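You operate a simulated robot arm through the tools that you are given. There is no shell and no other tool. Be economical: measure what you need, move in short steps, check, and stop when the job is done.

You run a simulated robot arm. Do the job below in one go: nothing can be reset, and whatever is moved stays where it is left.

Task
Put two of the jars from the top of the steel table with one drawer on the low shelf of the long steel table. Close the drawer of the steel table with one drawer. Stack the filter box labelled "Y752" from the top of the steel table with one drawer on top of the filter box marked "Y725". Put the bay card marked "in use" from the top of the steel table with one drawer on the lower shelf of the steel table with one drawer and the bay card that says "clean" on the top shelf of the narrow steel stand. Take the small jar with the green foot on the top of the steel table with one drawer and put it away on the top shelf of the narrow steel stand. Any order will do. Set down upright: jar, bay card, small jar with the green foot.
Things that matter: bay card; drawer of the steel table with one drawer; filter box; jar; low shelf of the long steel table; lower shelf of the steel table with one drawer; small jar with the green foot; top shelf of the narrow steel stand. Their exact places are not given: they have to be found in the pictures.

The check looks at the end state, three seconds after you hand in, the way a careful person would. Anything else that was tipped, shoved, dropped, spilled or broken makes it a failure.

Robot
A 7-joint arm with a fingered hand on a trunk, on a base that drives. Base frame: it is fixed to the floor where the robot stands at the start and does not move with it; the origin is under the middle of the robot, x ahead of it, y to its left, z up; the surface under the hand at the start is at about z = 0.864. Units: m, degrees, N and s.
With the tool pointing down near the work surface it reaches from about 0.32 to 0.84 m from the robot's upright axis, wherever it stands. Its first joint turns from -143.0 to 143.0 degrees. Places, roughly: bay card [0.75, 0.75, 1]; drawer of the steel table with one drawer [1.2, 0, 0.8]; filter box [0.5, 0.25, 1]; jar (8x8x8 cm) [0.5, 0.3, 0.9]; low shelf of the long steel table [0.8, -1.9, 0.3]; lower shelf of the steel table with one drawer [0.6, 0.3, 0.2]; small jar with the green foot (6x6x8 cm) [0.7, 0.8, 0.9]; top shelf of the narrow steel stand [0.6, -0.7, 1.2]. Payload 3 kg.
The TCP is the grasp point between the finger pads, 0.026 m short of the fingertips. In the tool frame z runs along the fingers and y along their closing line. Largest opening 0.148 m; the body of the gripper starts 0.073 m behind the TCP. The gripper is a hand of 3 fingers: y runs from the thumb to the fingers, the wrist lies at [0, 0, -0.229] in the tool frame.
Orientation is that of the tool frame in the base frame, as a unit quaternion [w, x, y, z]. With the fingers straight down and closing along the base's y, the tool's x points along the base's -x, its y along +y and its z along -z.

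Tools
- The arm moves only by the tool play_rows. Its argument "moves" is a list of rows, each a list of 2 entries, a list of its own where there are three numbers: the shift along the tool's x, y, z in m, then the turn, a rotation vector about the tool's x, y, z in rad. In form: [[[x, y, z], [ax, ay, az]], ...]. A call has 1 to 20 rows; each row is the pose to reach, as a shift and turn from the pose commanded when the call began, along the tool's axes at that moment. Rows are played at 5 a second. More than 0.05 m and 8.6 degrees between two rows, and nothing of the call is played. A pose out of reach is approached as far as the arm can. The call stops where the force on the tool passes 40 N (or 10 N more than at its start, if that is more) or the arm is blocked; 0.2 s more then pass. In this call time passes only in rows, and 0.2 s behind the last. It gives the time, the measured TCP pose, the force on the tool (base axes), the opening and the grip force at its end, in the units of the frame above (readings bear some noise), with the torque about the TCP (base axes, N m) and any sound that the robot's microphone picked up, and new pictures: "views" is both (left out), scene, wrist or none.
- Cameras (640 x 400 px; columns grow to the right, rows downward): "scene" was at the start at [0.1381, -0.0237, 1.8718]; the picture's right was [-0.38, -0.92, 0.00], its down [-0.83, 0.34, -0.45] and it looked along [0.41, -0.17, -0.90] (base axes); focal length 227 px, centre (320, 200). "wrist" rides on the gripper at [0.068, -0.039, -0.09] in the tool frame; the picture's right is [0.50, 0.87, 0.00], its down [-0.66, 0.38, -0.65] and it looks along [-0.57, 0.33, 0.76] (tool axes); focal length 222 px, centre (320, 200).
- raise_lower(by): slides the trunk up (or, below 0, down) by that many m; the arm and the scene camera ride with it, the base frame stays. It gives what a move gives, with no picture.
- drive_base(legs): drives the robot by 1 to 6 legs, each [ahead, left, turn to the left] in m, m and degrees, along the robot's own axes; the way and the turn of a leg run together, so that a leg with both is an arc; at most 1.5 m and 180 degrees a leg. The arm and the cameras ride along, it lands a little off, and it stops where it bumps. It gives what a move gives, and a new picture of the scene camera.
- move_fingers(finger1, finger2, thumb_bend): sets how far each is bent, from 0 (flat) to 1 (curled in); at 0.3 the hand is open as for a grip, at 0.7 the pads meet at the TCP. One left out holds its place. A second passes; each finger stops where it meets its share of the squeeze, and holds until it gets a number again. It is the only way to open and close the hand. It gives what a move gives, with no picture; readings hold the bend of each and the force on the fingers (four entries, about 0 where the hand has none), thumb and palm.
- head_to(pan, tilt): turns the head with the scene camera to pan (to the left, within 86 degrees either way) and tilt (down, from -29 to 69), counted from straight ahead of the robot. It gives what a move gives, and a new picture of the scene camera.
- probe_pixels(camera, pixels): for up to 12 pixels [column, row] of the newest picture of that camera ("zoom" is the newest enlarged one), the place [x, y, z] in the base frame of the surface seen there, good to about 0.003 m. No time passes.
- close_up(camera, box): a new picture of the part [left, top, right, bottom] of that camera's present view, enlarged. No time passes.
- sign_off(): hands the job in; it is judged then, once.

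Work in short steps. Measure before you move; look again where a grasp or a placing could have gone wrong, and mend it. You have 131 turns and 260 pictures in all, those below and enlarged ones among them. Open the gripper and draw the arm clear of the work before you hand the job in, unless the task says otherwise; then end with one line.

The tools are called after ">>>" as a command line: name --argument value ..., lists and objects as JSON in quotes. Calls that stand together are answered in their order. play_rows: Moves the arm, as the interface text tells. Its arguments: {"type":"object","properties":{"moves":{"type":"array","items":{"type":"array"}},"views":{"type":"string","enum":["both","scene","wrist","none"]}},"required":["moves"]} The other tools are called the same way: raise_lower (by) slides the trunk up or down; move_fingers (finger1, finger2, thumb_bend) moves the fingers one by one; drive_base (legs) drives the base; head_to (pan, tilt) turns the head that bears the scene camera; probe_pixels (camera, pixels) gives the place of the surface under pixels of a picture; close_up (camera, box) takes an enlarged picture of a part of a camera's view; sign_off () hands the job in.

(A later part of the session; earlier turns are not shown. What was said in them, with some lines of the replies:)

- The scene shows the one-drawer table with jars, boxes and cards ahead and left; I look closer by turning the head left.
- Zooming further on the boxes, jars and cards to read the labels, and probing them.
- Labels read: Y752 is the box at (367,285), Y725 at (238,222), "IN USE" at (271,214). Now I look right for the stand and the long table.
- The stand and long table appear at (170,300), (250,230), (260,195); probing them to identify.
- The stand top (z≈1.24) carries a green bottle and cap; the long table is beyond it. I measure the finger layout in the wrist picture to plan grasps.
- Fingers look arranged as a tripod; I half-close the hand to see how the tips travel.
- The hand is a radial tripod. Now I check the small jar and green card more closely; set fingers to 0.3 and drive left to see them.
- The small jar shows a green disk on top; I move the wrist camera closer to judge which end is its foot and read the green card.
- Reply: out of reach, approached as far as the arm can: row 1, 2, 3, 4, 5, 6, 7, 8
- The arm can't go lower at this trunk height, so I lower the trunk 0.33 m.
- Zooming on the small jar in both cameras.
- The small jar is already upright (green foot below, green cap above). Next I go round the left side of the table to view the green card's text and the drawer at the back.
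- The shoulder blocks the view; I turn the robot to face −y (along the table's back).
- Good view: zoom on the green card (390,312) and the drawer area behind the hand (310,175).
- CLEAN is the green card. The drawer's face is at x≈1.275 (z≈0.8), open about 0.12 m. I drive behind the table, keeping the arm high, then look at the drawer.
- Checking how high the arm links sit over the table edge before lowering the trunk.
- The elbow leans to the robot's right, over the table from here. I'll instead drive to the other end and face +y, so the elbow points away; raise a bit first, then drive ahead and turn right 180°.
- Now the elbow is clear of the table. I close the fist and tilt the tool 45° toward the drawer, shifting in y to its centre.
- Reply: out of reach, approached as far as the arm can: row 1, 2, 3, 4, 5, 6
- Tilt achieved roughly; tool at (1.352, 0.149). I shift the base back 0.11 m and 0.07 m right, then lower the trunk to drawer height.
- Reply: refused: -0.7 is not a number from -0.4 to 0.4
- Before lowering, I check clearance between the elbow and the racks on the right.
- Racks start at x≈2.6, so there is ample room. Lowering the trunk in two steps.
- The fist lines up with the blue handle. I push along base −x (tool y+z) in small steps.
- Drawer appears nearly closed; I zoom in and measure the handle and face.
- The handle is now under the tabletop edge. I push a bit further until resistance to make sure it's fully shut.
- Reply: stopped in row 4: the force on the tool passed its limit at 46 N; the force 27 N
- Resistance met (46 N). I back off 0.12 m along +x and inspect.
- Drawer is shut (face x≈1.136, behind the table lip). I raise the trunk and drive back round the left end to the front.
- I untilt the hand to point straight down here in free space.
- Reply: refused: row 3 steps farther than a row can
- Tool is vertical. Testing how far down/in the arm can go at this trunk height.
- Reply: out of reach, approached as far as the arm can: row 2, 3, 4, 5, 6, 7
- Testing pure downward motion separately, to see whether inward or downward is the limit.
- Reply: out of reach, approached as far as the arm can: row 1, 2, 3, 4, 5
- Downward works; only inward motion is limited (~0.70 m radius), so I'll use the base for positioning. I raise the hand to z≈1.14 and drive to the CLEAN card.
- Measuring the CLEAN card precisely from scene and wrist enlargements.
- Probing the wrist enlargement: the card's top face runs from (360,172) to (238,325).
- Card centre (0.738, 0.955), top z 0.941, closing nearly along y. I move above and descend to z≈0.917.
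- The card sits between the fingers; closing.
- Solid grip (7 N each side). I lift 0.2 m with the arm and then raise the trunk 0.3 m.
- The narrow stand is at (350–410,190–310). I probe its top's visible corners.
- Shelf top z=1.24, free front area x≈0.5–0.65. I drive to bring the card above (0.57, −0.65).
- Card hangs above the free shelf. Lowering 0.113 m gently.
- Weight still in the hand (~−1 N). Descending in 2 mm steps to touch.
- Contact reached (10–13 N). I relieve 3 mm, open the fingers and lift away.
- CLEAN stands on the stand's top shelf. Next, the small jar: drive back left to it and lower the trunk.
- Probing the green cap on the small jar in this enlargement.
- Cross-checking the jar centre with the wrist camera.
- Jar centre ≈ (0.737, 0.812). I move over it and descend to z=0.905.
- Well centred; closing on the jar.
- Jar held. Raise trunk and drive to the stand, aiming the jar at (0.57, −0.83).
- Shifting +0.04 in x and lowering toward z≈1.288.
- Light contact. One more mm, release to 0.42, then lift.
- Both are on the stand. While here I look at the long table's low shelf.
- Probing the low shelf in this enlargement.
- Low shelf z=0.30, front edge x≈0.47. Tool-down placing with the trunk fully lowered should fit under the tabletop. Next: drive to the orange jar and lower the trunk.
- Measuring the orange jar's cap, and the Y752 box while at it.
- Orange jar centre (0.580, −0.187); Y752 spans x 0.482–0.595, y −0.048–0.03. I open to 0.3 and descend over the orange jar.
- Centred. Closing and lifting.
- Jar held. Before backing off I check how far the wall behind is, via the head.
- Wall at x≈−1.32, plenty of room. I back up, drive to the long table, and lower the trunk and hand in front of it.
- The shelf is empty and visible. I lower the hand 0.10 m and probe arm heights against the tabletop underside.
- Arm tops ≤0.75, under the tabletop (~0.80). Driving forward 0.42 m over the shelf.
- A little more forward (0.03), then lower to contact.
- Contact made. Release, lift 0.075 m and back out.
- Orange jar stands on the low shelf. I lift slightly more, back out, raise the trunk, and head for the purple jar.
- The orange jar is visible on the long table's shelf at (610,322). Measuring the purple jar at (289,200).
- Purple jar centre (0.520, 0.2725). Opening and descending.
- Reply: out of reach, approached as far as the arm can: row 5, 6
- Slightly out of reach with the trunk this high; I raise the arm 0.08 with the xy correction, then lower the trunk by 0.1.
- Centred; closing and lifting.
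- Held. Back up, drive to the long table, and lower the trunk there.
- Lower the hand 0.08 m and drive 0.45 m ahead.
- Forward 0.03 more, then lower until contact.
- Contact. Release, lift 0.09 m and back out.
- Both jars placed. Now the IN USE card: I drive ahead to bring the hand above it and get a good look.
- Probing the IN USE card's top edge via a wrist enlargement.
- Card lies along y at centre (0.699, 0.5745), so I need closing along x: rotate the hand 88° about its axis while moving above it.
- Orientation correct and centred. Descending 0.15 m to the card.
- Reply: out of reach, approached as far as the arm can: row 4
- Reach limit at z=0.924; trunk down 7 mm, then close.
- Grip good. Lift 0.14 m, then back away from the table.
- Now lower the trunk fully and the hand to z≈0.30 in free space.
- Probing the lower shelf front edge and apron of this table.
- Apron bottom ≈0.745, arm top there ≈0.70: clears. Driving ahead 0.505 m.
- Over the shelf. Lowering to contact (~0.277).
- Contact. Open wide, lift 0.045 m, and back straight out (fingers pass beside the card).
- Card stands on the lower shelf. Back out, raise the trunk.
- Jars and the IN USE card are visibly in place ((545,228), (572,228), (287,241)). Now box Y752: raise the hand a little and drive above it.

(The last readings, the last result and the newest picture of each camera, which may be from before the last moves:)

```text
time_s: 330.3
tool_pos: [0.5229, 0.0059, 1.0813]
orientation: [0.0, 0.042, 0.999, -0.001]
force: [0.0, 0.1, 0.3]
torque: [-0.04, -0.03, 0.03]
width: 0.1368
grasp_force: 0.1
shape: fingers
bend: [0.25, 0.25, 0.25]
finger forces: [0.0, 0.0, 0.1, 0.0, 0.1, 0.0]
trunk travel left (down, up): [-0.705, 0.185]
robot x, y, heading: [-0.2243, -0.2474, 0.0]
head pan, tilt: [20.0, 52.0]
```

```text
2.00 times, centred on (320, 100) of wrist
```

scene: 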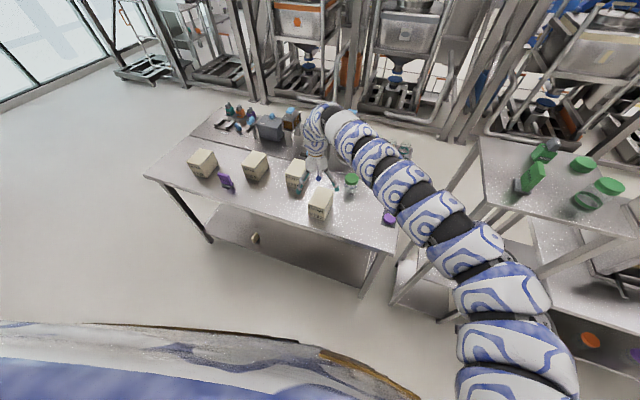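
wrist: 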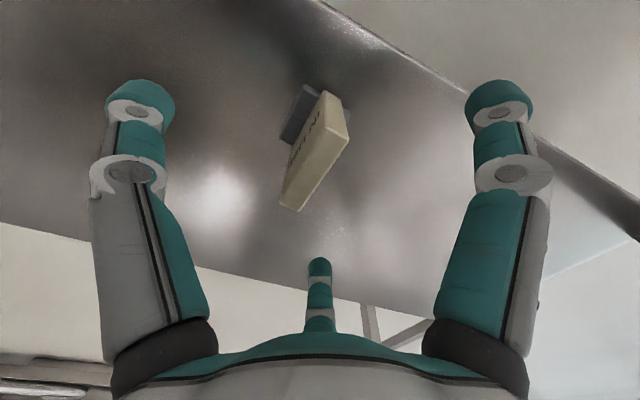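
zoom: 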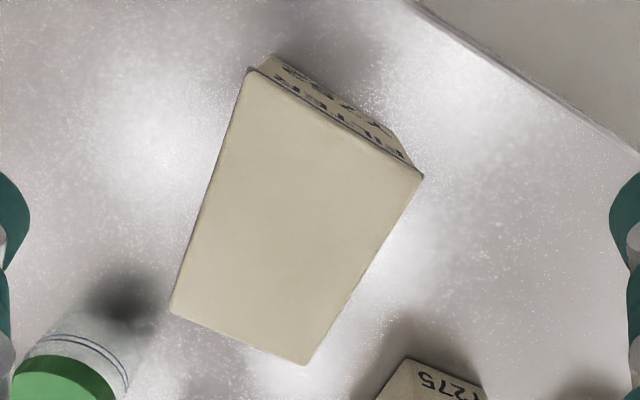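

Probing Y752's four top corners in the wrist enlargement.

>>> probe_pixels --camera "zoom" --pixels '[[252, 73], [418, 177], [305, 360], [174, 310], [295, 215], [335, 120], [212, 190], [362, 268], [240, 335]]'

```text
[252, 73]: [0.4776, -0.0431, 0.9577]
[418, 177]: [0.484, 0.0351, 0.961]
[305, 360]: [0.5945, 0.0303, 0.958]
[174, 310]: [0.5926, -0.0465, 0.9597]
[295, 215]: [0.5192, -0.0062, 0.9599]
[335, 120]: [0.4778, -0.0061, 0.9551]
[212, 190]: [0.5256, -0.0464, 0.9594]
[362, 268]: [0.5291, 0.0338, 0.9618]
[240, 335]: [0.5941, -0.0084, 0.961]
```

Box centre (0.537, −0.006), yaw ≈ −2°, 0.113×0.078. I rotate the hand 87° above it so two fingers flank the long sides and the thumb the front end.

>>> play_rows --moves '[[[-0.0015, -0.001, 0], [0, 0, 0.14]], [[-0.003, -0.002, 0], [0, 0, 0.28]], [[-0.0045, -0.003, 0], [0, 0, 0.42]], [[-0.006, -0.004, 0], [0, 0, 0.56]], [[-0.0075, -0.005, 0], [0, 0, 0.7]], [[-0.009, -0.006, 0], [0, 0, 0.84]], [[-0.0105, -0.007, 0], [0, 0, 0.98]], [[-0.012, -0.008, 0], [0, 0, 1.12]], [[-0.0135, -0.009, 0], [0, 0, 1.26]], [[-0.0145, -0.01, 0], [0, 0, 1.4]], [[-0.0152, -0.0107, 0], [0, 0, 1.524]]]' --views "none"

>>> move_fingers --finger1 0.2 --finger2 0.2 --thumb_bend 0.15

>>> close_up --camera "wrist" --box '[0, 0, 640, 400]'

```text
time_s: 332.7
tool_pos: [0.5376, -0.0037, 1.0811]
orientation: [0.0, 0.721, 0.693, 0.0]
force: [0.8, 0.2, 0.3]
torque: [-0.01, 0.01, 0.02]
width: 0.1367
grasp_force: 0.0
shape: fingers
bend: [0.25, 0.25, 0.25]
finger forces: [0.0, 0.0, 0.0, 0.0, 0.0, 0.1]
trunk travel left (down, up): [-0.705, 0.185]
robot x, y, heading: [-0.2246, -0.2457, -0.3]
head pan, tilt: [20.0, 52.0]
```

```text
time_s: 333.7
tool_pos: [0.5371, -0.0042, 1.0804]
orientation: [0.001, 0.721, 0.693, -0.002]
force: [0.2, -1.0, 0.8]
torque: [0.0, 0.01, -0.02]
width: 0.1515
grasp_force: 0.1
shape: fingers
bend: [0.2, 0.2, 0.15]
finger forces: [0.0, 0.0, 0.0, 0.0, 0.0, 0.0]
trunk travel left (down, up): [-0.705, 0.185]
robot x, y, heading: [-0.2251, -0.2486, 0.0]
head pan, tilt: [20.0, 52.0]
```

```text
1.00 times, centred on (320, 200) of wrist (not enlarged: the box is as wide or as high as the picture)
```

zoom: 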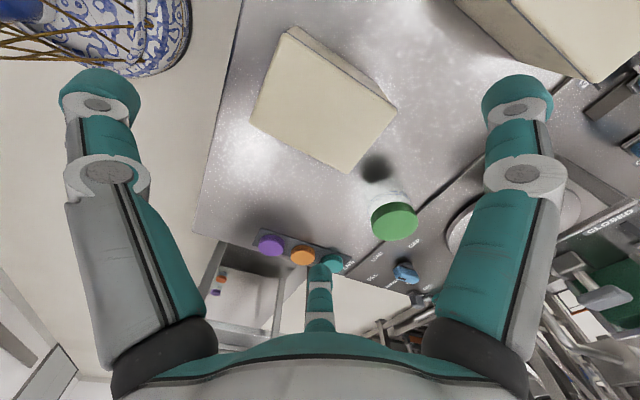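

Aligned. Trunk down 0.08 m, then arm down to z≈0.915.

>>> raise_lower --by -0.08

>>> play_rows --moves '[[[-0.002, 0, 0.03], [0, 0, 0]], [[-0.002, 0, 0.06], [0, 0, 0]], [[-0.002, 0, 0.085], [0, 0, 0]]]' --views "wrist"

>>> close_up --camera "scene" --box '[260, 140, 388, 230]'

```text
time_s: 334.9
tool_pos: [0.5362, -0.0045, 1.0016]
orientation: [0.002, 0.721, 0.693, -0.001]
force: [-0.1, -0.3, -0.7]
torque: [0.05, 0.01, 0.02]
width: 0.1514
grasp_force: 0.0
shape: fingers
bend: [0.2, 0.2, 0.15]
finger forces: [0.0, 0.0, 0.0, 0.1, 0.0, 0.0]
trunk travel left (down, up): [-0.625, 0.265]
robot x, y, heading: [-0.2231, -0.2461, 0.0]
head pan, tilt: [20.0, 52.0]
```

```text
time_s: 335.7
tool_pos: [0.5375, -0.0049, 0.9162]
orientation: [0.002, 0.722, 0.692, 0.0]
force: [-0.8, 0.3, 1.4]
torque: [-0.01, 0.06, 0.0]
width: 0.152
grasp_force: 0.7
shape: fingers
bend: [0.2, 0.2, 0.15]
finger forces: [0.1, 0.0, 0.0, 0.0, 1.4, 0.1]
trunk travel left (down, up): [-0.625, 0.265]
robot x, y, heading: [-0.2215, -0.2482, -0.0]
head pan, tilt: [20.0, 52.0]
```

wrist: 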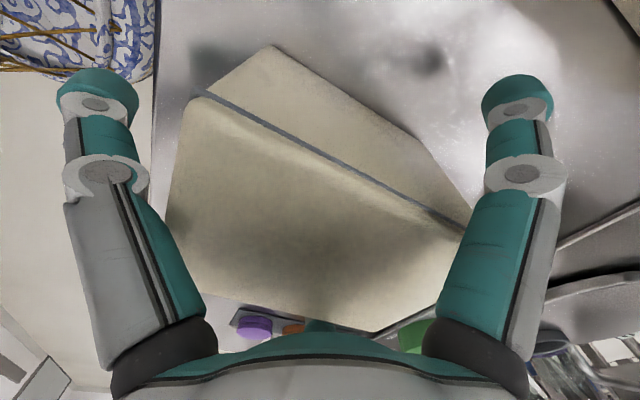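

```text
4.44 times, centred on (324, 185) of scene
```

zoom: 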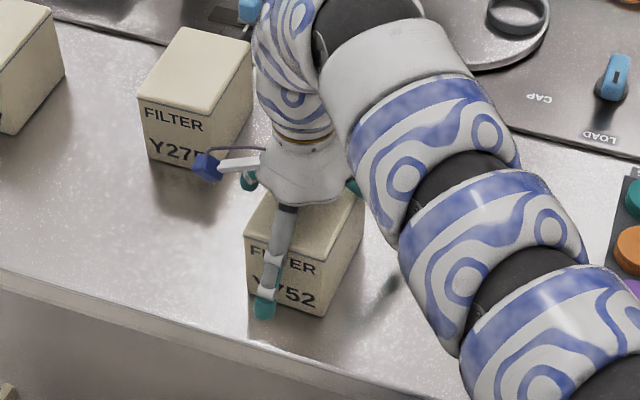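

The thumb lightly touches the box's top edge; I shift 12 mm toward −x and 12 mm up, then close.

>>> play_rows --moves '[[[0, -0.006, -0.008], [0, 0, 0]], [[0, -0.012, -0.012], [0, 0, 0]]]' --views "none"

>>> move_fingers --finger1 0.4 --finger2 0.4 --thumb_bend 0.3

>>> close_up --camera "wrist" --box '[0, 0, 640, 400]'

```text
time_s: 336.3
tool_pos: [0.5251, -0.0064, 0.928]
orientation: [0.001, 0.721, 0.693, -0.001]
force: [-0.3, -0.8, 0.1]
torque: [0.0, 0.01, 0.0]
width: 0.152
grasp_force: 0.1
shape: fingers
bend: [0.2, 0.2, 0.15]
finger forces: [0.0, 0.1, 0.0, 0.0, 0.0, 0.0]
trunk travel left (down, up): [-0.625, 0.265]
robot x, y, heading: [-0.2228, -0.2463, -0.1]
head pan, tilt: [20.0, 52.0]
```

```text
time_s: 337.3
tool_pos: [0.5253, -0.0068, 0.9282]
orientation: [0.001, 0.721, 0.693, -0.002]
force: [-0.2, 0.8, 0.5]
torque: [0.02, -0.02, 0.05]
width: 0.112
grasp_force: 0.2
shape: fingers
bend: [0.4, 0.4, 0.3]
finger forces: [0.4, 0.0, 0.1, 0.1, 0.0, 0.1]
trunk travel left (down, up): [-0.625, 0.265]
robot x, y, heading: [-0.2237, -0.2478, 0.0]
head pan, tilt: [20.0, 52.0]
```

```text
1.00 times, centred on (320, 200) of wrist (not enlarged: the box is as wide or as high as the picture)
```

zoom: 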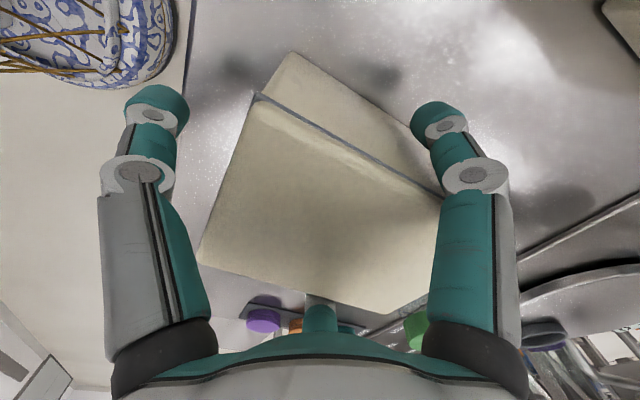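

Fingers are at the sides; closing fully to grip.

>>> move_fingers --finger1 0.7 --finger2 0.7 --thumb_bend 0.7

>>> close_up --camera "wrist" --box '[0, 0, 640, 400]'

>>> close_up --camera "scene" --box '[260, 140, 388, 230]'

```text
time_s: 338.3
tool_pos: [0.5259, -0.0063, 0.928]
orientation: [0.001, 0.721, 0.692, -0.002]
force: [-1.3, -0.1, 1.5]
torque: [0.0, 0.1, -0.02]
width: 0.0625
grasp_force: 21.2
shape: fingers
bend: [0.43, 0.43, 0.59]
finger forces: [12.8, 12.4, 0.0, 0.0, 16.2, 0.0]
trunk travel left (down, up): [-0.625, 0.265]
robot x, y, heading: [-0.2208, -0.246, 0.1]
head pan, tilt: [20.0, 52.0]
```

```text
1.00 times, centred on (320, 200) of wrist (not enlarged: the box is as wide or as high as the picture)
```

zoom: 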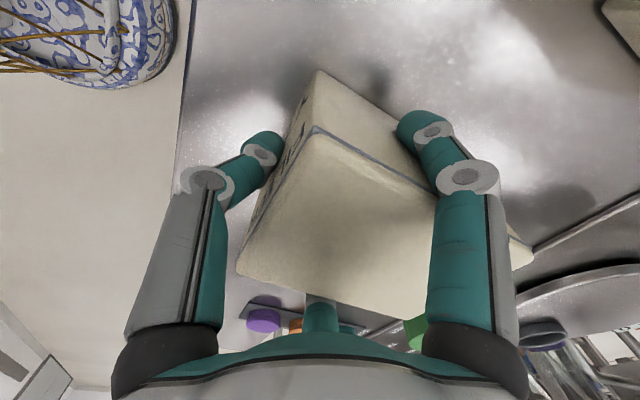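

```text
4.44 times, centred on (324, 185) of scene
```

zoom: 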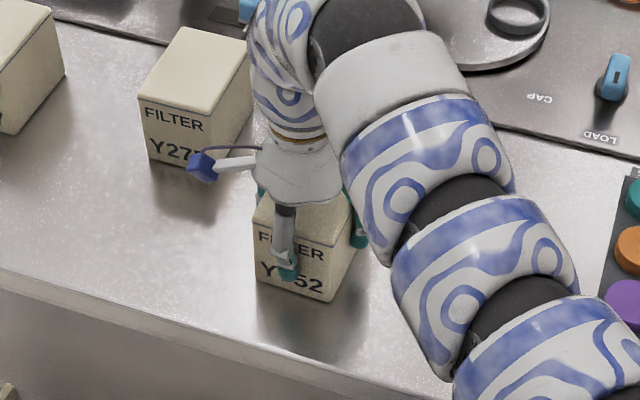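

Grip firm (box slid ~2 cm so the finger pinch is near its centre). Test lift 4 cm.

>>> play_rows --moves '[[[0, 0, -0.01], [0, 0, 0]], [[0, 0, -0.025], [0, 0, 0]], [[0, 0, -0.04], [0, 0, 0]]]' --views "wrist"

>>> close_up --camera "scene" --box '[260, 140, 388, 230]'

```text
time_s: 339.1
tool_pos: [0.528, -0.0047, 0.9693]
orientation: [0.002, 0.721, 0.693, -0.001]
force: [-0.2, 0.3, -3.4]
torque: [-0.01, 0.08, 0.0]
width: 0.0622
grasp_force: 20.2
shape: fingers
bend: [0.43, 0.43, 0.59]
finger forces: [12.5, 12.2, 0.1, 0.0, 15.4, 0.1]
trunk travel left (down, up): [-0.625, 0.265]
robot x, y, heading: [-0.2252, -0.2478, -0.0]
head pan, tilt: [20.0, 52.0]
```

wrist: 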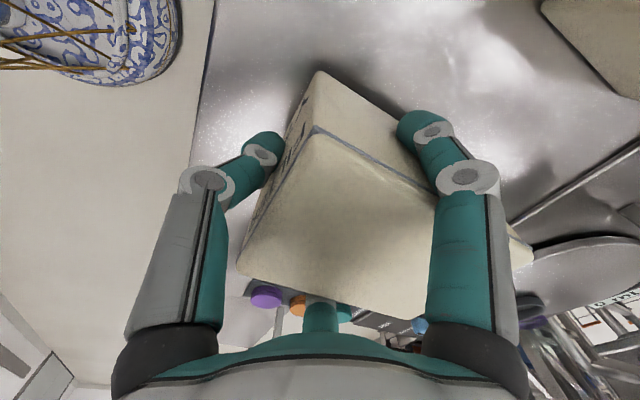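

```text
4.44 times, centred on (324, 185) of scene
```

zoom: 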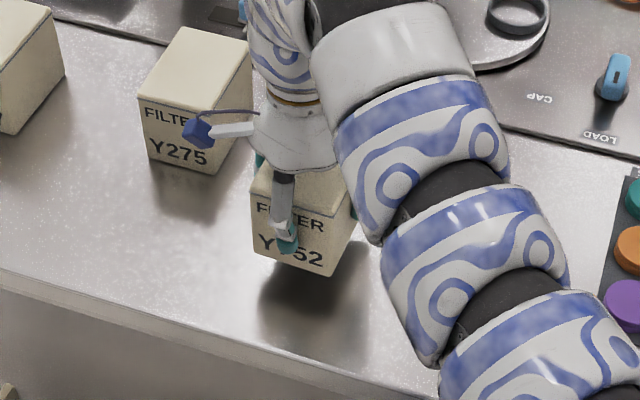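

Lifted cleanly (~3 N). I measure the box relative to the hand via a wrist enlargement and raise the trunk.

>>> raise_lower --by 0.18

>>> close_up --camera "wrist" --box '[160, 50, 560, 350]'

```text
time_s: 341.1
tool_pos: [0.5274, -0.004, 1.1483]
orientation: [0.001, 0.721, 0.693, 0.0]
force: [-0.5, 0.4, -2.2]
torque: [-0.03, 0.09, 0.0]
width: 0.0621
grasp_force: 20.2
shape: fingers
bend: [0.43, 0.43, 0.59]
finger forces: [12.4, 12.2, 0.0, 0.0, 15.5, 0.0]
trunk travel left (down, up): [-0.805, 0.085]
robot x, y, heading: [-0.2216, -0.2475, 0.0]
head pan, tilt: [20.0, 52.0]
```

```text
1.33 times, centred on (360, 200) of wrist
```

zoom: 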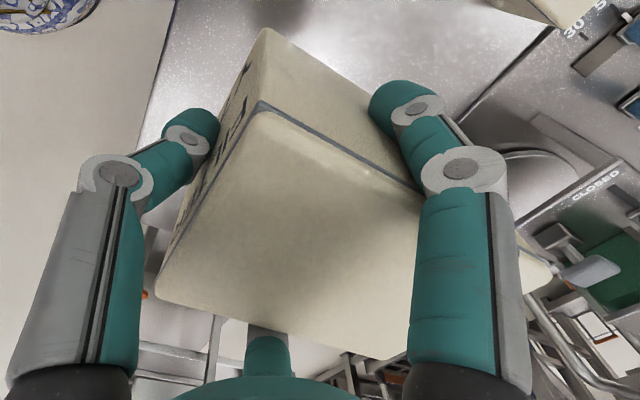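

>>> probe_pixels --camera "zoom" --pixels '[[265, 115], [163, 290], [385, 352], [545, 270], [410, 190], [280, 220], [262, 40], [210, 205]]'

>>> head_to --pan 40 --tilt 50

>>> close_up --camera "scene" --box '[240, 120, 400, 220]'

```text
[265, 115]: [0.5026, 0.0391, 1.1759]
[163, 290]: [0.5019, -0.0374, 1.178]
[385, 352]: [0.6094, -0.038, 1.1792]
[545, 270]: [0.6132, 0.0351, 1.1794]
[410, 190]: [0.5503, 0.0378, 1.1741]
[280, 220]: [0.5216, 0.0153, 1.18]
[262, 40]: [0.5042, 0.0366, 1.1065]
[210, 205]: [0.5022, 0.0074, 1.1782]
```

```text
time_s: 341.9
tool_pos: [0.5269, -0.0041, 1.1485]
orientation: [0.002, 0.721, 0.693, -0.001]
force: [-0.9, -1.4, -2.9]
torque: [0.03, 0.09, 0.02]
width: 0.0622
grasp_force: 19.9
shape: fingers
bend: [0.43, 0.43, 0.59]
finger forces: [12.4, 12.1, 0.0, 0.0, 15.6, 0.0]
trunk travel left (down, up): [-0.805, 0.085]
robot x, y, heading: [-0.2219, -0.2517, -0.3]
head pan, tilt: [40.0, 50.0]
```

scene: 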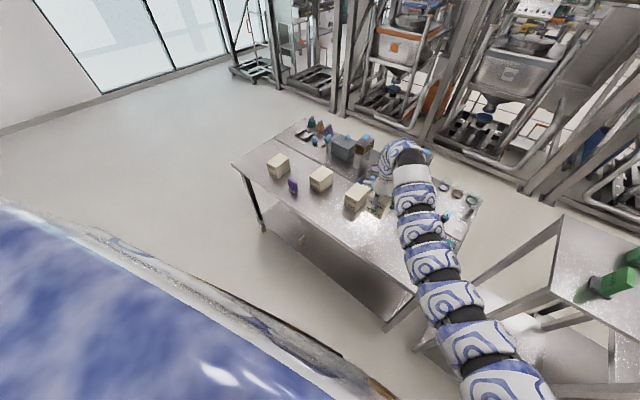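

```text
4.00 times, centred on (320, 170) of scene
```

zoom: 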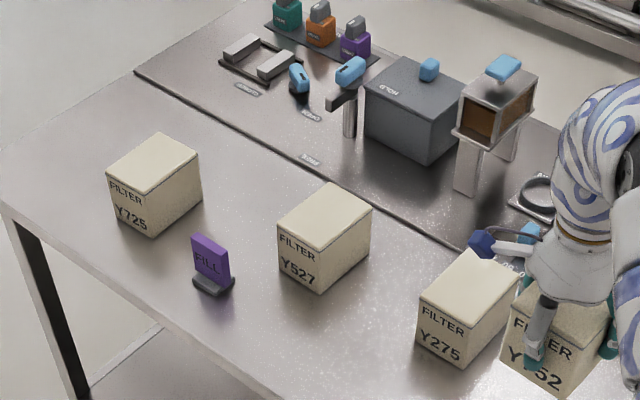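

Held box centre is TCP+(0.030, 0.004), level. Probing Y725's top corners.

>>> probe_pixels --camera "zoom" --pixels '[[159, 135], [197, 154], [151, 192], [110, 175], [155, 163], [152, 234], [202, 200]]'

```text
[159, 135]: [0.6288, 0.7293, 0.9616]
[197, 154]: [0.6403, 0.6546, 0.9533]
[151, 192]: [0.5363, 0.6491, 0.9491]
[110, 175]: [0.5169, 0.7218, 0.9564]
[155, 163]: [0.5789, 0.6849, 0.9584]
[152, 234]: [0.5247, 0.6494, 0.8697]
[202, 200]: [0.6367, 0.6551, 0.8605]
```

Y725 centre ≈ (0.581, 0.689), yaw ≈ +3.5°. Driving left ~0.69 m to bring Y752 above it.

>>> drive_base --legs '[[0.02, 0.685, 0.2]]'

>>> head_to --pan 20 --tilt 52

>>> close_up --camera "scene" --box '[240, 110, 400, 210]'

```text
time_s: 345.7
tool_pos: [0.5501, 0.6678, 1.1481]
orientation: [0.0, 0.722, 0.692, -0.001]
force: [0.1, 0.0, -3.7]
torque: [0.05, 0.16, -0.01]
width: 0.0623
grasp_force: 20.4
shape: fingers
bend: [0.43, 0.43, 0.59]
finger forces: [12.3, 12.2, 0.0, 0.0, 15.4, 0.1]
trunk travel left (down, up): [-0.805, 0.085]
robot x, y, heading: [-0.2016, 0.4256, -0.2]
head pan, tilt: [40.0, 50.0]
```

scene: 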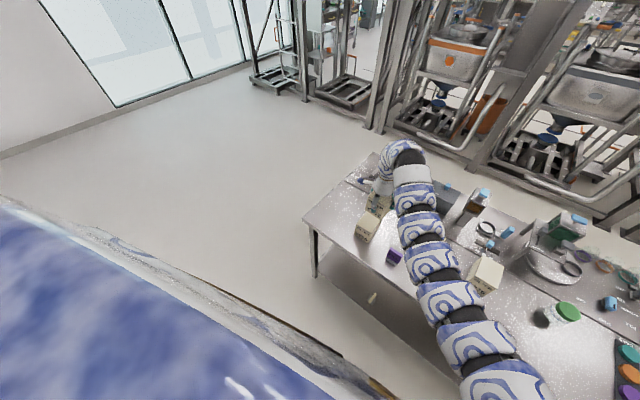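

```text
time_s: 346.5
tool_pos: [0.5496, 0.6678, 1.1475]
orientation: [0.002, 0.722, 0.692, -0.001]
force: [-0.2, 0.0, -2.6]
torque: [0.0, 0.11, 0.0]
width: 0.062
grasp_force: 20.2
shape: fingers
bend: [0.43, 0.43, 0.59]
finger forces: [12.5, 12.3, 0.0, 0.1, 15.5, 0.0]
trunk travel left (down, up): [-0.805, 0.085]
robot x, y, heading: [-0.2037, 0.4234, -0.1]
head pan, tilt: [20.0, 52.0]
```

scene: 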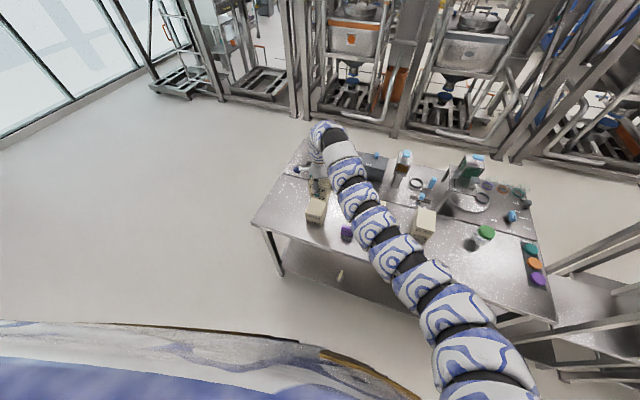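

```text
4.00 times, centred on (320, 160) of scene
```

zoom: 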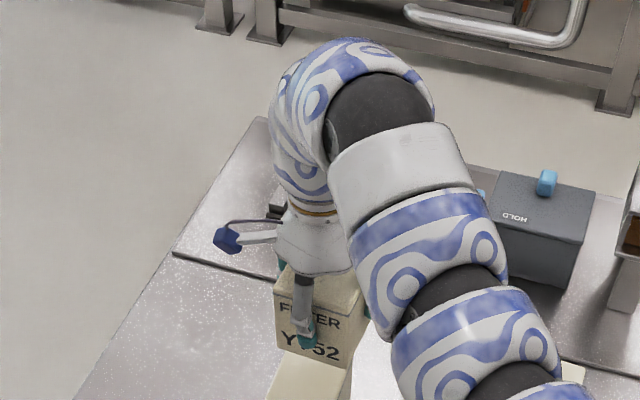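

I rotate −0.08 rad, shift +0.015 in y, and lower the trunk by 0.09 m to hover just above Y725.

>>> play_rows --moves '[[[0.008, 0.0005, 0], [0, 0, -0.04]], [[0.0155, 0.001, 0], [0, 0, -0.08]]]' --views "none"

>>> raise_lower --by -0.09

>>> close_up --camera "scene" --box '[270, 150, 382, 230]'

>>> close_up --camera "wrist" --box '[0, 0, 640, 400]'

```text
time_s: 347.1
tool_pos: [0.5516, 0.6817, 1.1497]
orientation: [0.001, 0.694, 0.72, -0.001]
force: [0.0, -0.6, -2.8]
torque: [-0.02, 0.1, -0.01]
width: 0.0621
grasp_force: 19.5
shape: fingers
bend: [0.43, 0.43, 0.59]
finger forces: [12.4, 12.1, 0.0, 0.1, 15.3, 0.1]
trunk travel left (down, up): [-0.805, 0.085]
robot x, y, heading: [-0.1974, 0.4279, -0.5]
head pan, tilt: [20.0, 52.0]
```

```text
time_s: 348.3
tool_pos: [0.5526, 0.682, 1.0592]
orientation: [0.001, 0.693, 0.721, -0.001]
force: [-0.6, -0.3, -2.2]
torque: [0.0, 0.11, 0.01]
width: 0.0622
grasp_force: 20.5
shape: fingers
bend: [0.43, 0.43, 0.59]
finger forces: [12.3, 12.1, 0.0, 0.0, 15.5, 0.0]
trunk travel left (down, up): [-0.715, 0.175]
robot x, y, heading: [-0.2015, 0.4258, -0.2]
head pan, tilt: [20.0, 52.0]
```

```text
5.00 times, centred on (326, 190) of scene
```

zoom: 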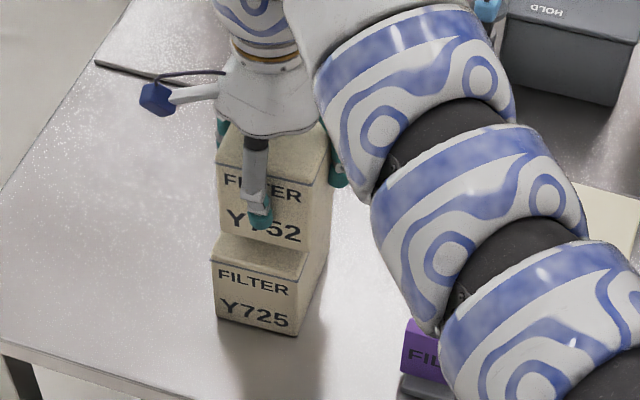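

```text
1.00 times, centred on (320, 200) of wrist (not enlarged: the box is as wide or as high as the picture)
```

zoom: 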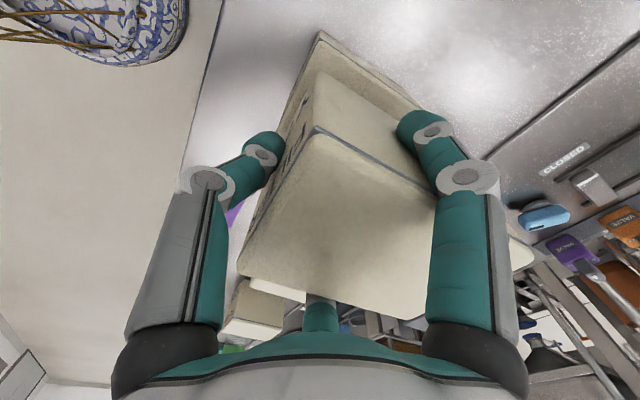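

Checking alignment by probing both front faces and right sides.

>>> probe_pixels --camera "zoom" --pixels '[[218, 300], [293, 318], [215, 275], [300, 285], [223, 210], [300, 235], [222, 190], [302, 200], [327, 200], [325, 240], [312, 290], [318, 260]]'

```text
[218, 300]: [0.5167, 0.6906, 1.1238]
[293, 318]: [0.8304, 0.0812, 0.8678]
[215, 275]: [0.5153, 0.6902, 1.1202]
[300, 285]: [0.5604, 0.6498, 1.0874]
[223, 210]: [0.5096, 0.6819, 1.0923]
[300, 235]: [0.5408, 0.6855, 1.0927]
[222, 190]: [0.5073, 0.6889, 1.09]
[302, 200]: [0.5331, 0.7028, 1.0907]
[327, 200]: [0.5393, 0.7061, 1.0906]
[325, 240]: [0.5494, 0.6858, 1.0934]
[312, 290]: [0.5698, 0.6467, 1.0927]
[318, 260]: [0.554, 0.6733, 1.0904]
```

The newest enlargement was the wrist's; retake the scene one and probe.

>>> close_up --camera "scene" --box '[270, 150, 382, 230]'

>>> probe_pixels --camera "zoom" --pixels '[[218, 300], [293, 318], [217, 275], [300, 288], [223, 210], [300, 235], [222, 190], [304, 200], [327, 200], [325, 225], [312, 300], [318, 275]]'

```text
5.00 times, centred on (326, 190) of scene
```

zoom: 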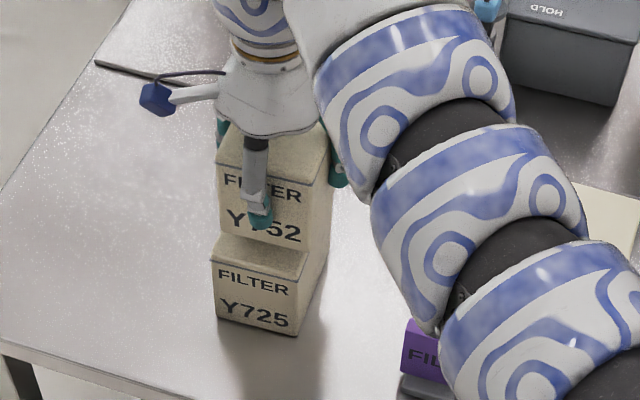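

```text
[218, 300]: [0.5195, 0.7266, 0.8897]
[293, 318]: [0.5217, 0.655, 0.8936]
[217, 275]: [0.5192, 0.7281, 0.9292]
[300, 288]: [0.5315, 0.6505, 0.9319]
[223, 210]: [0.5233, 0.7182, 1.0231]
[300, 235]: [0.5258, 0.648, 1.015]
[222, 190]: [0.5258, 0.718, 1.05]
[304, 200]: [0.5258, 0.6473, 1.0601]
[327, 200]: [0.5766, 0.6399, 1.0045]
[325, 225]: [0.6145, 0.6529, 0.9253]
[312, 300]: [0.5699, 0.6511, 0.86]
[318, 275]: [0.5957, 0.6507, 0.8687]
```

Y752 is ~7 mm too far −y and 4 mm too far +x. Correct and lower gently to contact.

>>> play_rows --moves '[[[0.0072, -0.0037, 0], [0, 0, 0]], [[0.0072, -0.0037, 0.015], [0, 0, 0]], [[0.0072, -0.0037, 0.024], [0, 0, 0]], [[0.0072, -0.0037, 0.027], [0, 0, 0]], [[0.0072, -0.0037, 0.029], [0, 0, 0]]]' --views "scene"

>>> close_up --camera "scene" --box '[270, 150, 382, 230]'

```text
time_s: 349.5
tool_pos: [0.5474, 0.69, 1.029]
orientation: [0.001, 0.693, 0.721, -0.001]
force: [-0.2, 0.0, -2.5]
torque: [0.01, 0.08, 0.03]
width: 0.0623
grasp_force: 19.8
shape: fingers
bend: [0.43, 0.43, 0.59]
finger forces: [12.3, 12.2, 0.1, 0.0, 15.4, 0.1]
trunk travel left (down, up): [-0.715, 0.175]
robot x, y, heading: [-0.2027, 0.429, -0.1]
head pan, tilt: [20.0, 52.0]
```

scene: 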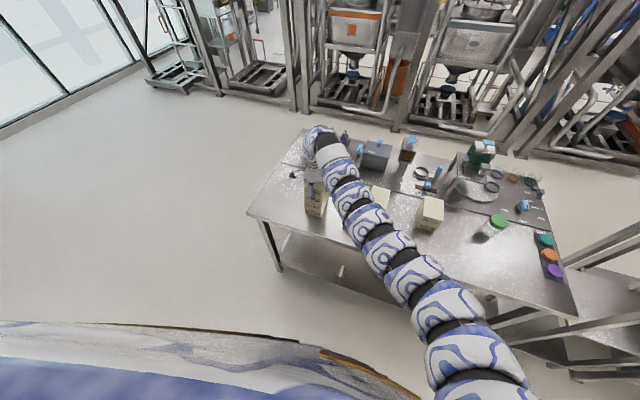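

```text
5.00 times, centred on (326, 190) of scene
```

zoom: 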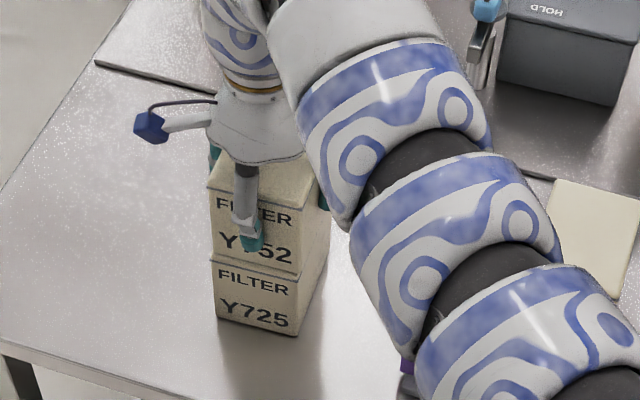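

Well aligned, not yet touching. Lowering in small steps.

>>> play_rows --moves '[[[0, 0, 0.0015], [0, 0, 0]], [[0, 0, 0.003], [0, 0, 0]]]' --views "none"

>>> play_rows --moves '[[[0, 0, 0.0015], [0, 0, 0]]]' --views "none"

```text
time_s: 350.1
tool_pos: [0.548, 0.6904, 1.0283]
orientation: [0.001, 0.694, 0.72, 0.001]
force: [1.3, -1.6, 9.4]
torque: [-0.09, 0.08, -0.01]
width: 0.0622
grasp_force: 20.8
shape: fingers
bend: [0.43, 0.43, 0.6]
finger forces: [13.0, 13.1, 0.0, 0.0, 15.9, 0.1]
trunk travel left (down, up): [-0.715, 0.175]
robot x, y, heading: [-0.2019, 0.4263, -0.1]
head pan, tilt: [20.0, 52.0]
```

```text
time_s: 350.5
tool_pos: [0.5483, 0.6897, 1.0277]
orientation: [0.001, 0.693, 0.721, 0.001]
force: [-0.2, -0.3, 19.3]
torque: [-0.04, 0.02, 0.03]
width: 0.0616
grasp_force: 22.2
shape: fingers
bend: [0.42, 0.43, 0.6]
finger forces: [14.1, 14.0, 0.0, 0.1, 16.4, 0.1]
trunk travel left (down, up): [-0.715, 0.175]
robot x, y, heading: [-0.2011, 0.4276, -0.1]
head pan, tilt: [20.0, 52.0]
```

Seated. Relieve 2 mm, then release all fingers together in two stages.

>>> play_rows --moves '[[[0, 0, -0.0025], [0, 0, 0]]]' --views "none"

>>> move_fingers --finger1 0.38 --finger2 0.38 --thumb_bend 0.5

>>> move_fingers --finger1 0.2 --finger2 0.2 --thumb_bend 0.2

>>> close_up --camera "scene" --box '[270, 150, 382, 230]'

>>> close_up --camera "wrist" --box '[0, 0, 640, 400]'

```text
time_s: 350.9
tool_pos: [0.547, 0.6891, 1.0263]
orientation: [0.002, 0.694, 0.72, -0.001]
force: [1.2, 1.6, 9.6]
torque: [0.04, 0.12, 0.01]
width: 0.0614
grasp_force: 20.9
shape: fingers
bend: [0.42, 0.43, 0.6]
finger forces: [13.9, 12.5, 0.0, 0.0, 15.6, 0.1]
trunk travel left (down, up): [-0.715, 0.175]
robot x, y, heading: [-0.1999, 0.4244, -0.1]
head pan, tilt: [20.0, 52.0]
```

```text
time_s: 351.9
tool_pos: [0.5476, 0.6894, 1.028]
orientation: [0.002, 0.693, 0.721, -0.001]
force: [-0.1, -0.1, -0.5]
torque: [-0.01, 0.0, 0.03]
width: 0.0822
grasp_force: 0.1
shape: fingers
bend: [0.38, 0.38, 0.5]
finger forces: [0.1, 0.0, 0.0, 0.1, 0.0, 0.1]
trunk travel left (down, up): [-0.715, 0.175]
robot x, y, heading: [-0.2017, 0.4273, -0.1]
head pan, tilt: [20.0, 52.0]
```

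```text
time_s: 352.9
tool_pos: [0.5494, 0.6901, 1.0284]
orientation: [0.001, 0.693, 0.721, -0.001]
force: [-0.8, 0.6, 0.2]
torque: [-0.02, 0.0, 0.03]
width: 0.1464
grasp_force: 0.0
shape: fingers
bend: [0.2, 0.2, 0.2]
finger forces: [0.0, 0.0, 0.1, 0.1, 0.1, 0.1]
trunk travel left (down, up): [-0.715, 0.175]
robot x, y, heading: [-0.1997, 0.4247, -0.2]
head pan, tilt: [20.0, 52.0]
```

```text
5.00 times, centred on (326, 190) of scene
```

zoom: 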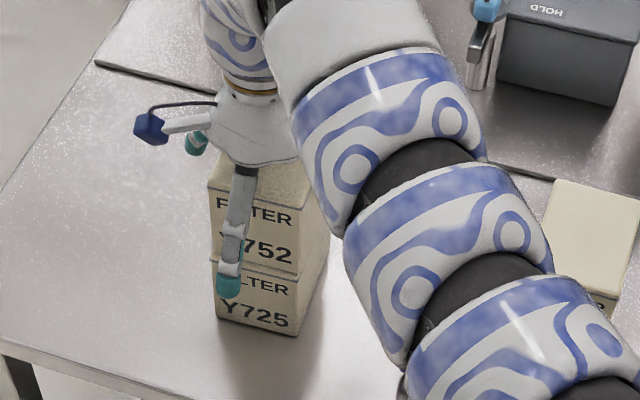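

```text
1.00 times, centred on (320, 200) of wrist (not enlarged: the box is as wide or as high as the picture)
```

zoom: 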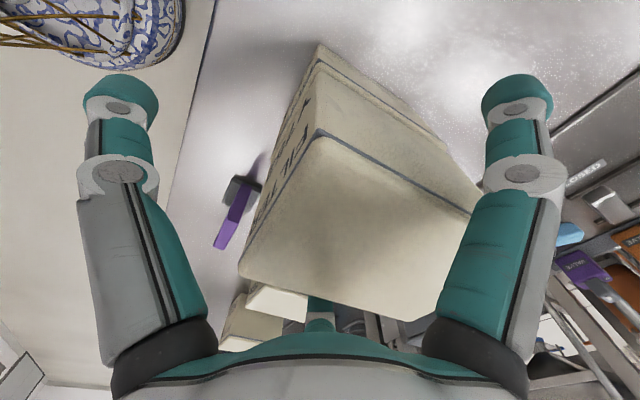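

Stack stands. Raise the trunk, then back off and inspect everything.

>>> raise_lower --by 0.16

>>> drive_base --legs '[[-0.5, 0, 0], [0, -0.4, 0]]'

>>> head_to --pan 10 --tilt 42

>>> close_up --camera "scene" --box '[120, 100, 440, 300]'

```text
time_s: 354.8
tool_pos: [0.5471, 0.6902, 1.1889]
orientation: [0.001, 0.693, 0.721, -0.001]
force: [-1.2, -0.5, 0.9]
torque: [0.0, 0.0, 0.0]
width: 0.1467
grasp_force: 0.1
shape: fingers
bend: [0.2, 0.2, 0.2]
finger forces: [0.0, 0.0, 0.0, 0.1, 0.0, 0.0]
trunk travel left (down, up): [-0.875, 0.015]
robot x, y, heading: [-0.2, 0.4246, -0.4]
head pan, tilt: [20.0, 52.0]
```

```text
time_s: 359.8
tool_pos: [0.0434, 0.308, 1.1885]
orientation: [0.001, 0.688, 0.726, -0.001]
force: [0.5, -0.7, -0.6]
torque: [0.02, -0.01, 0.0]
width: 0.1463
grasp_force: 0.0
shape: fingers
bend: [0.2, 0.2, 0.2]
finger forces: [0.0, 0.1, 0.0, 0.0, 0.1, 0.0]
trunk travel left (down, up): [-0.875, 0.015]
robot x, y, heading: [-0.701, 0.0283, 0.7]
head pan, tilt: [20.0, 52.0]
```

scene: 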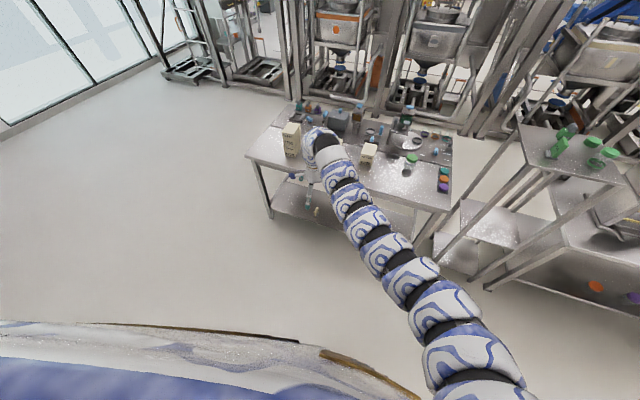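

```text
time_s: 360.5
tool_pos: [0.0427, 0.3095, 1.1883]
orientation: [0.001, 0.688, 0.726, -0.001]
force: [0.8, -0.2, -0.7]
torque: [-0.02, 0.0, 0.06]
width: 0.1467
grasp_force: 0.0
shape: fingers
bend: [0.2, 0.2, 0.2]
finger forces: [0.0, 0.0, 0.0, 0.1, 0.0, 0.0]
trunk travel left (down, up): [-0.875, 0.015]
robot x, y, heading: [-0.7029, 0.0325, 0.6]
head pan, tilt: [10.0, 42.0]
```

scene: 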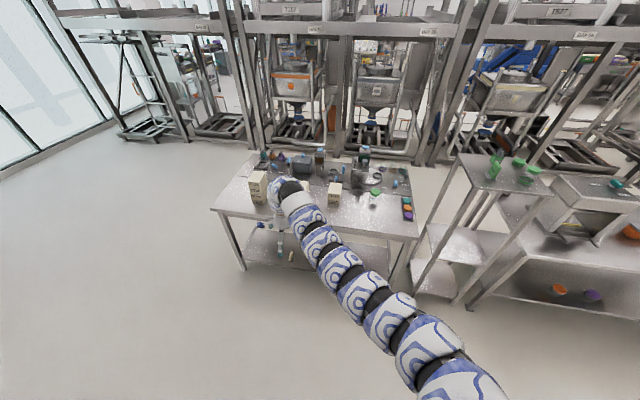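

```text
2.00 times, centred on (280, 200) of scene
```

zoom: 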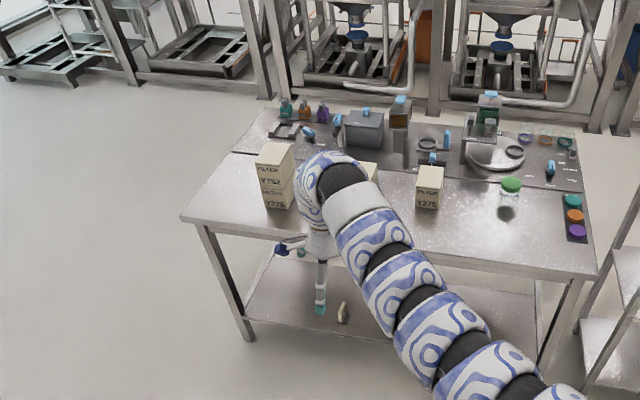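

Final check of stand and long-table shelf, and the FILL card.

>>> close_up --camera "scene" --box '[440, 130, 640, 330]'

>>> drive_base --legs '[[0, -0.45, -0.6]]'

>>> close_up --camera "scene" --box '[60, 130, 260, 270]'

```text
2.00 times, centred on (540, 230) of scene
```

zoom: 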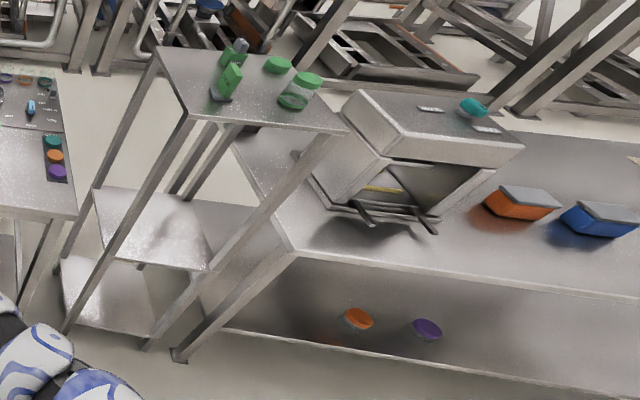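

```text
time_s: 363.2
tool_pos: [0.0494, -0.1417, 1.1884]
orientation: [0.002, 0.691, 0.723, -0.001]
force: [0.0, 0.0, 0.3]
torque: [-0.01, -0.01, -0.03]
width: 0.1466
grasp_force: 0.0
shape: fingers
bend: [0.2, 0.2, 0.2]
finger forces: [0.0, 0.0, 0.0, 0.0, 0.0, 0.0]
trunk travel left (down, up): [-0.875, 0.015]
robot x, y, heading: [-0.6991, -0.4096, 0.3]
head pan, tilt: [10.0, 42.0]
```

scene: 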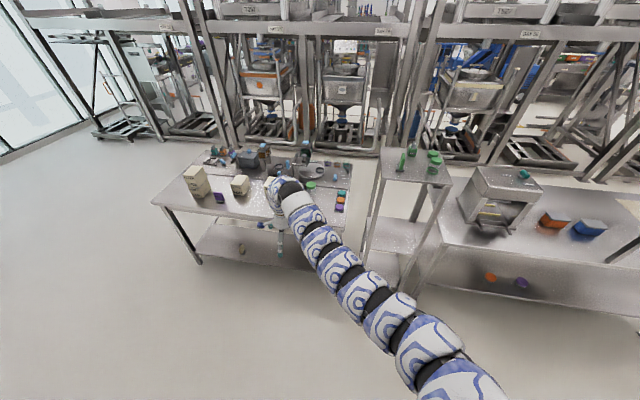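

```text
2.86 times, centred on (160, 200) of scene
```

zoom: 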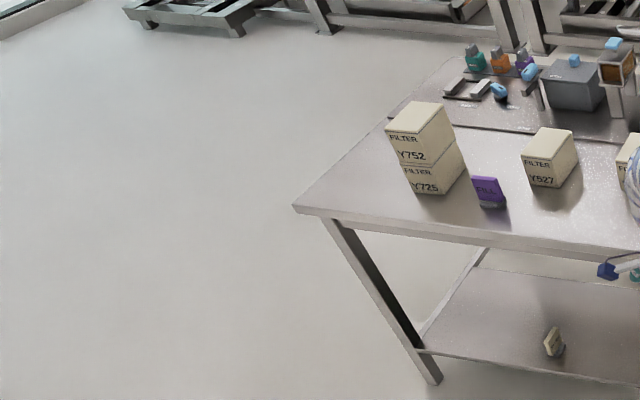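

Everything is in place: both jars, both cards, the small jar, the stacked boxes and the closed drawer. The hand is open and clear of the work, so I'm handing in.

>>> sign_off

```text
The job is handed in.
```

All the items are where you asked and the drawer is closed. The final pictures show everything in place, but I last checked the drawer right after pushing it shut.
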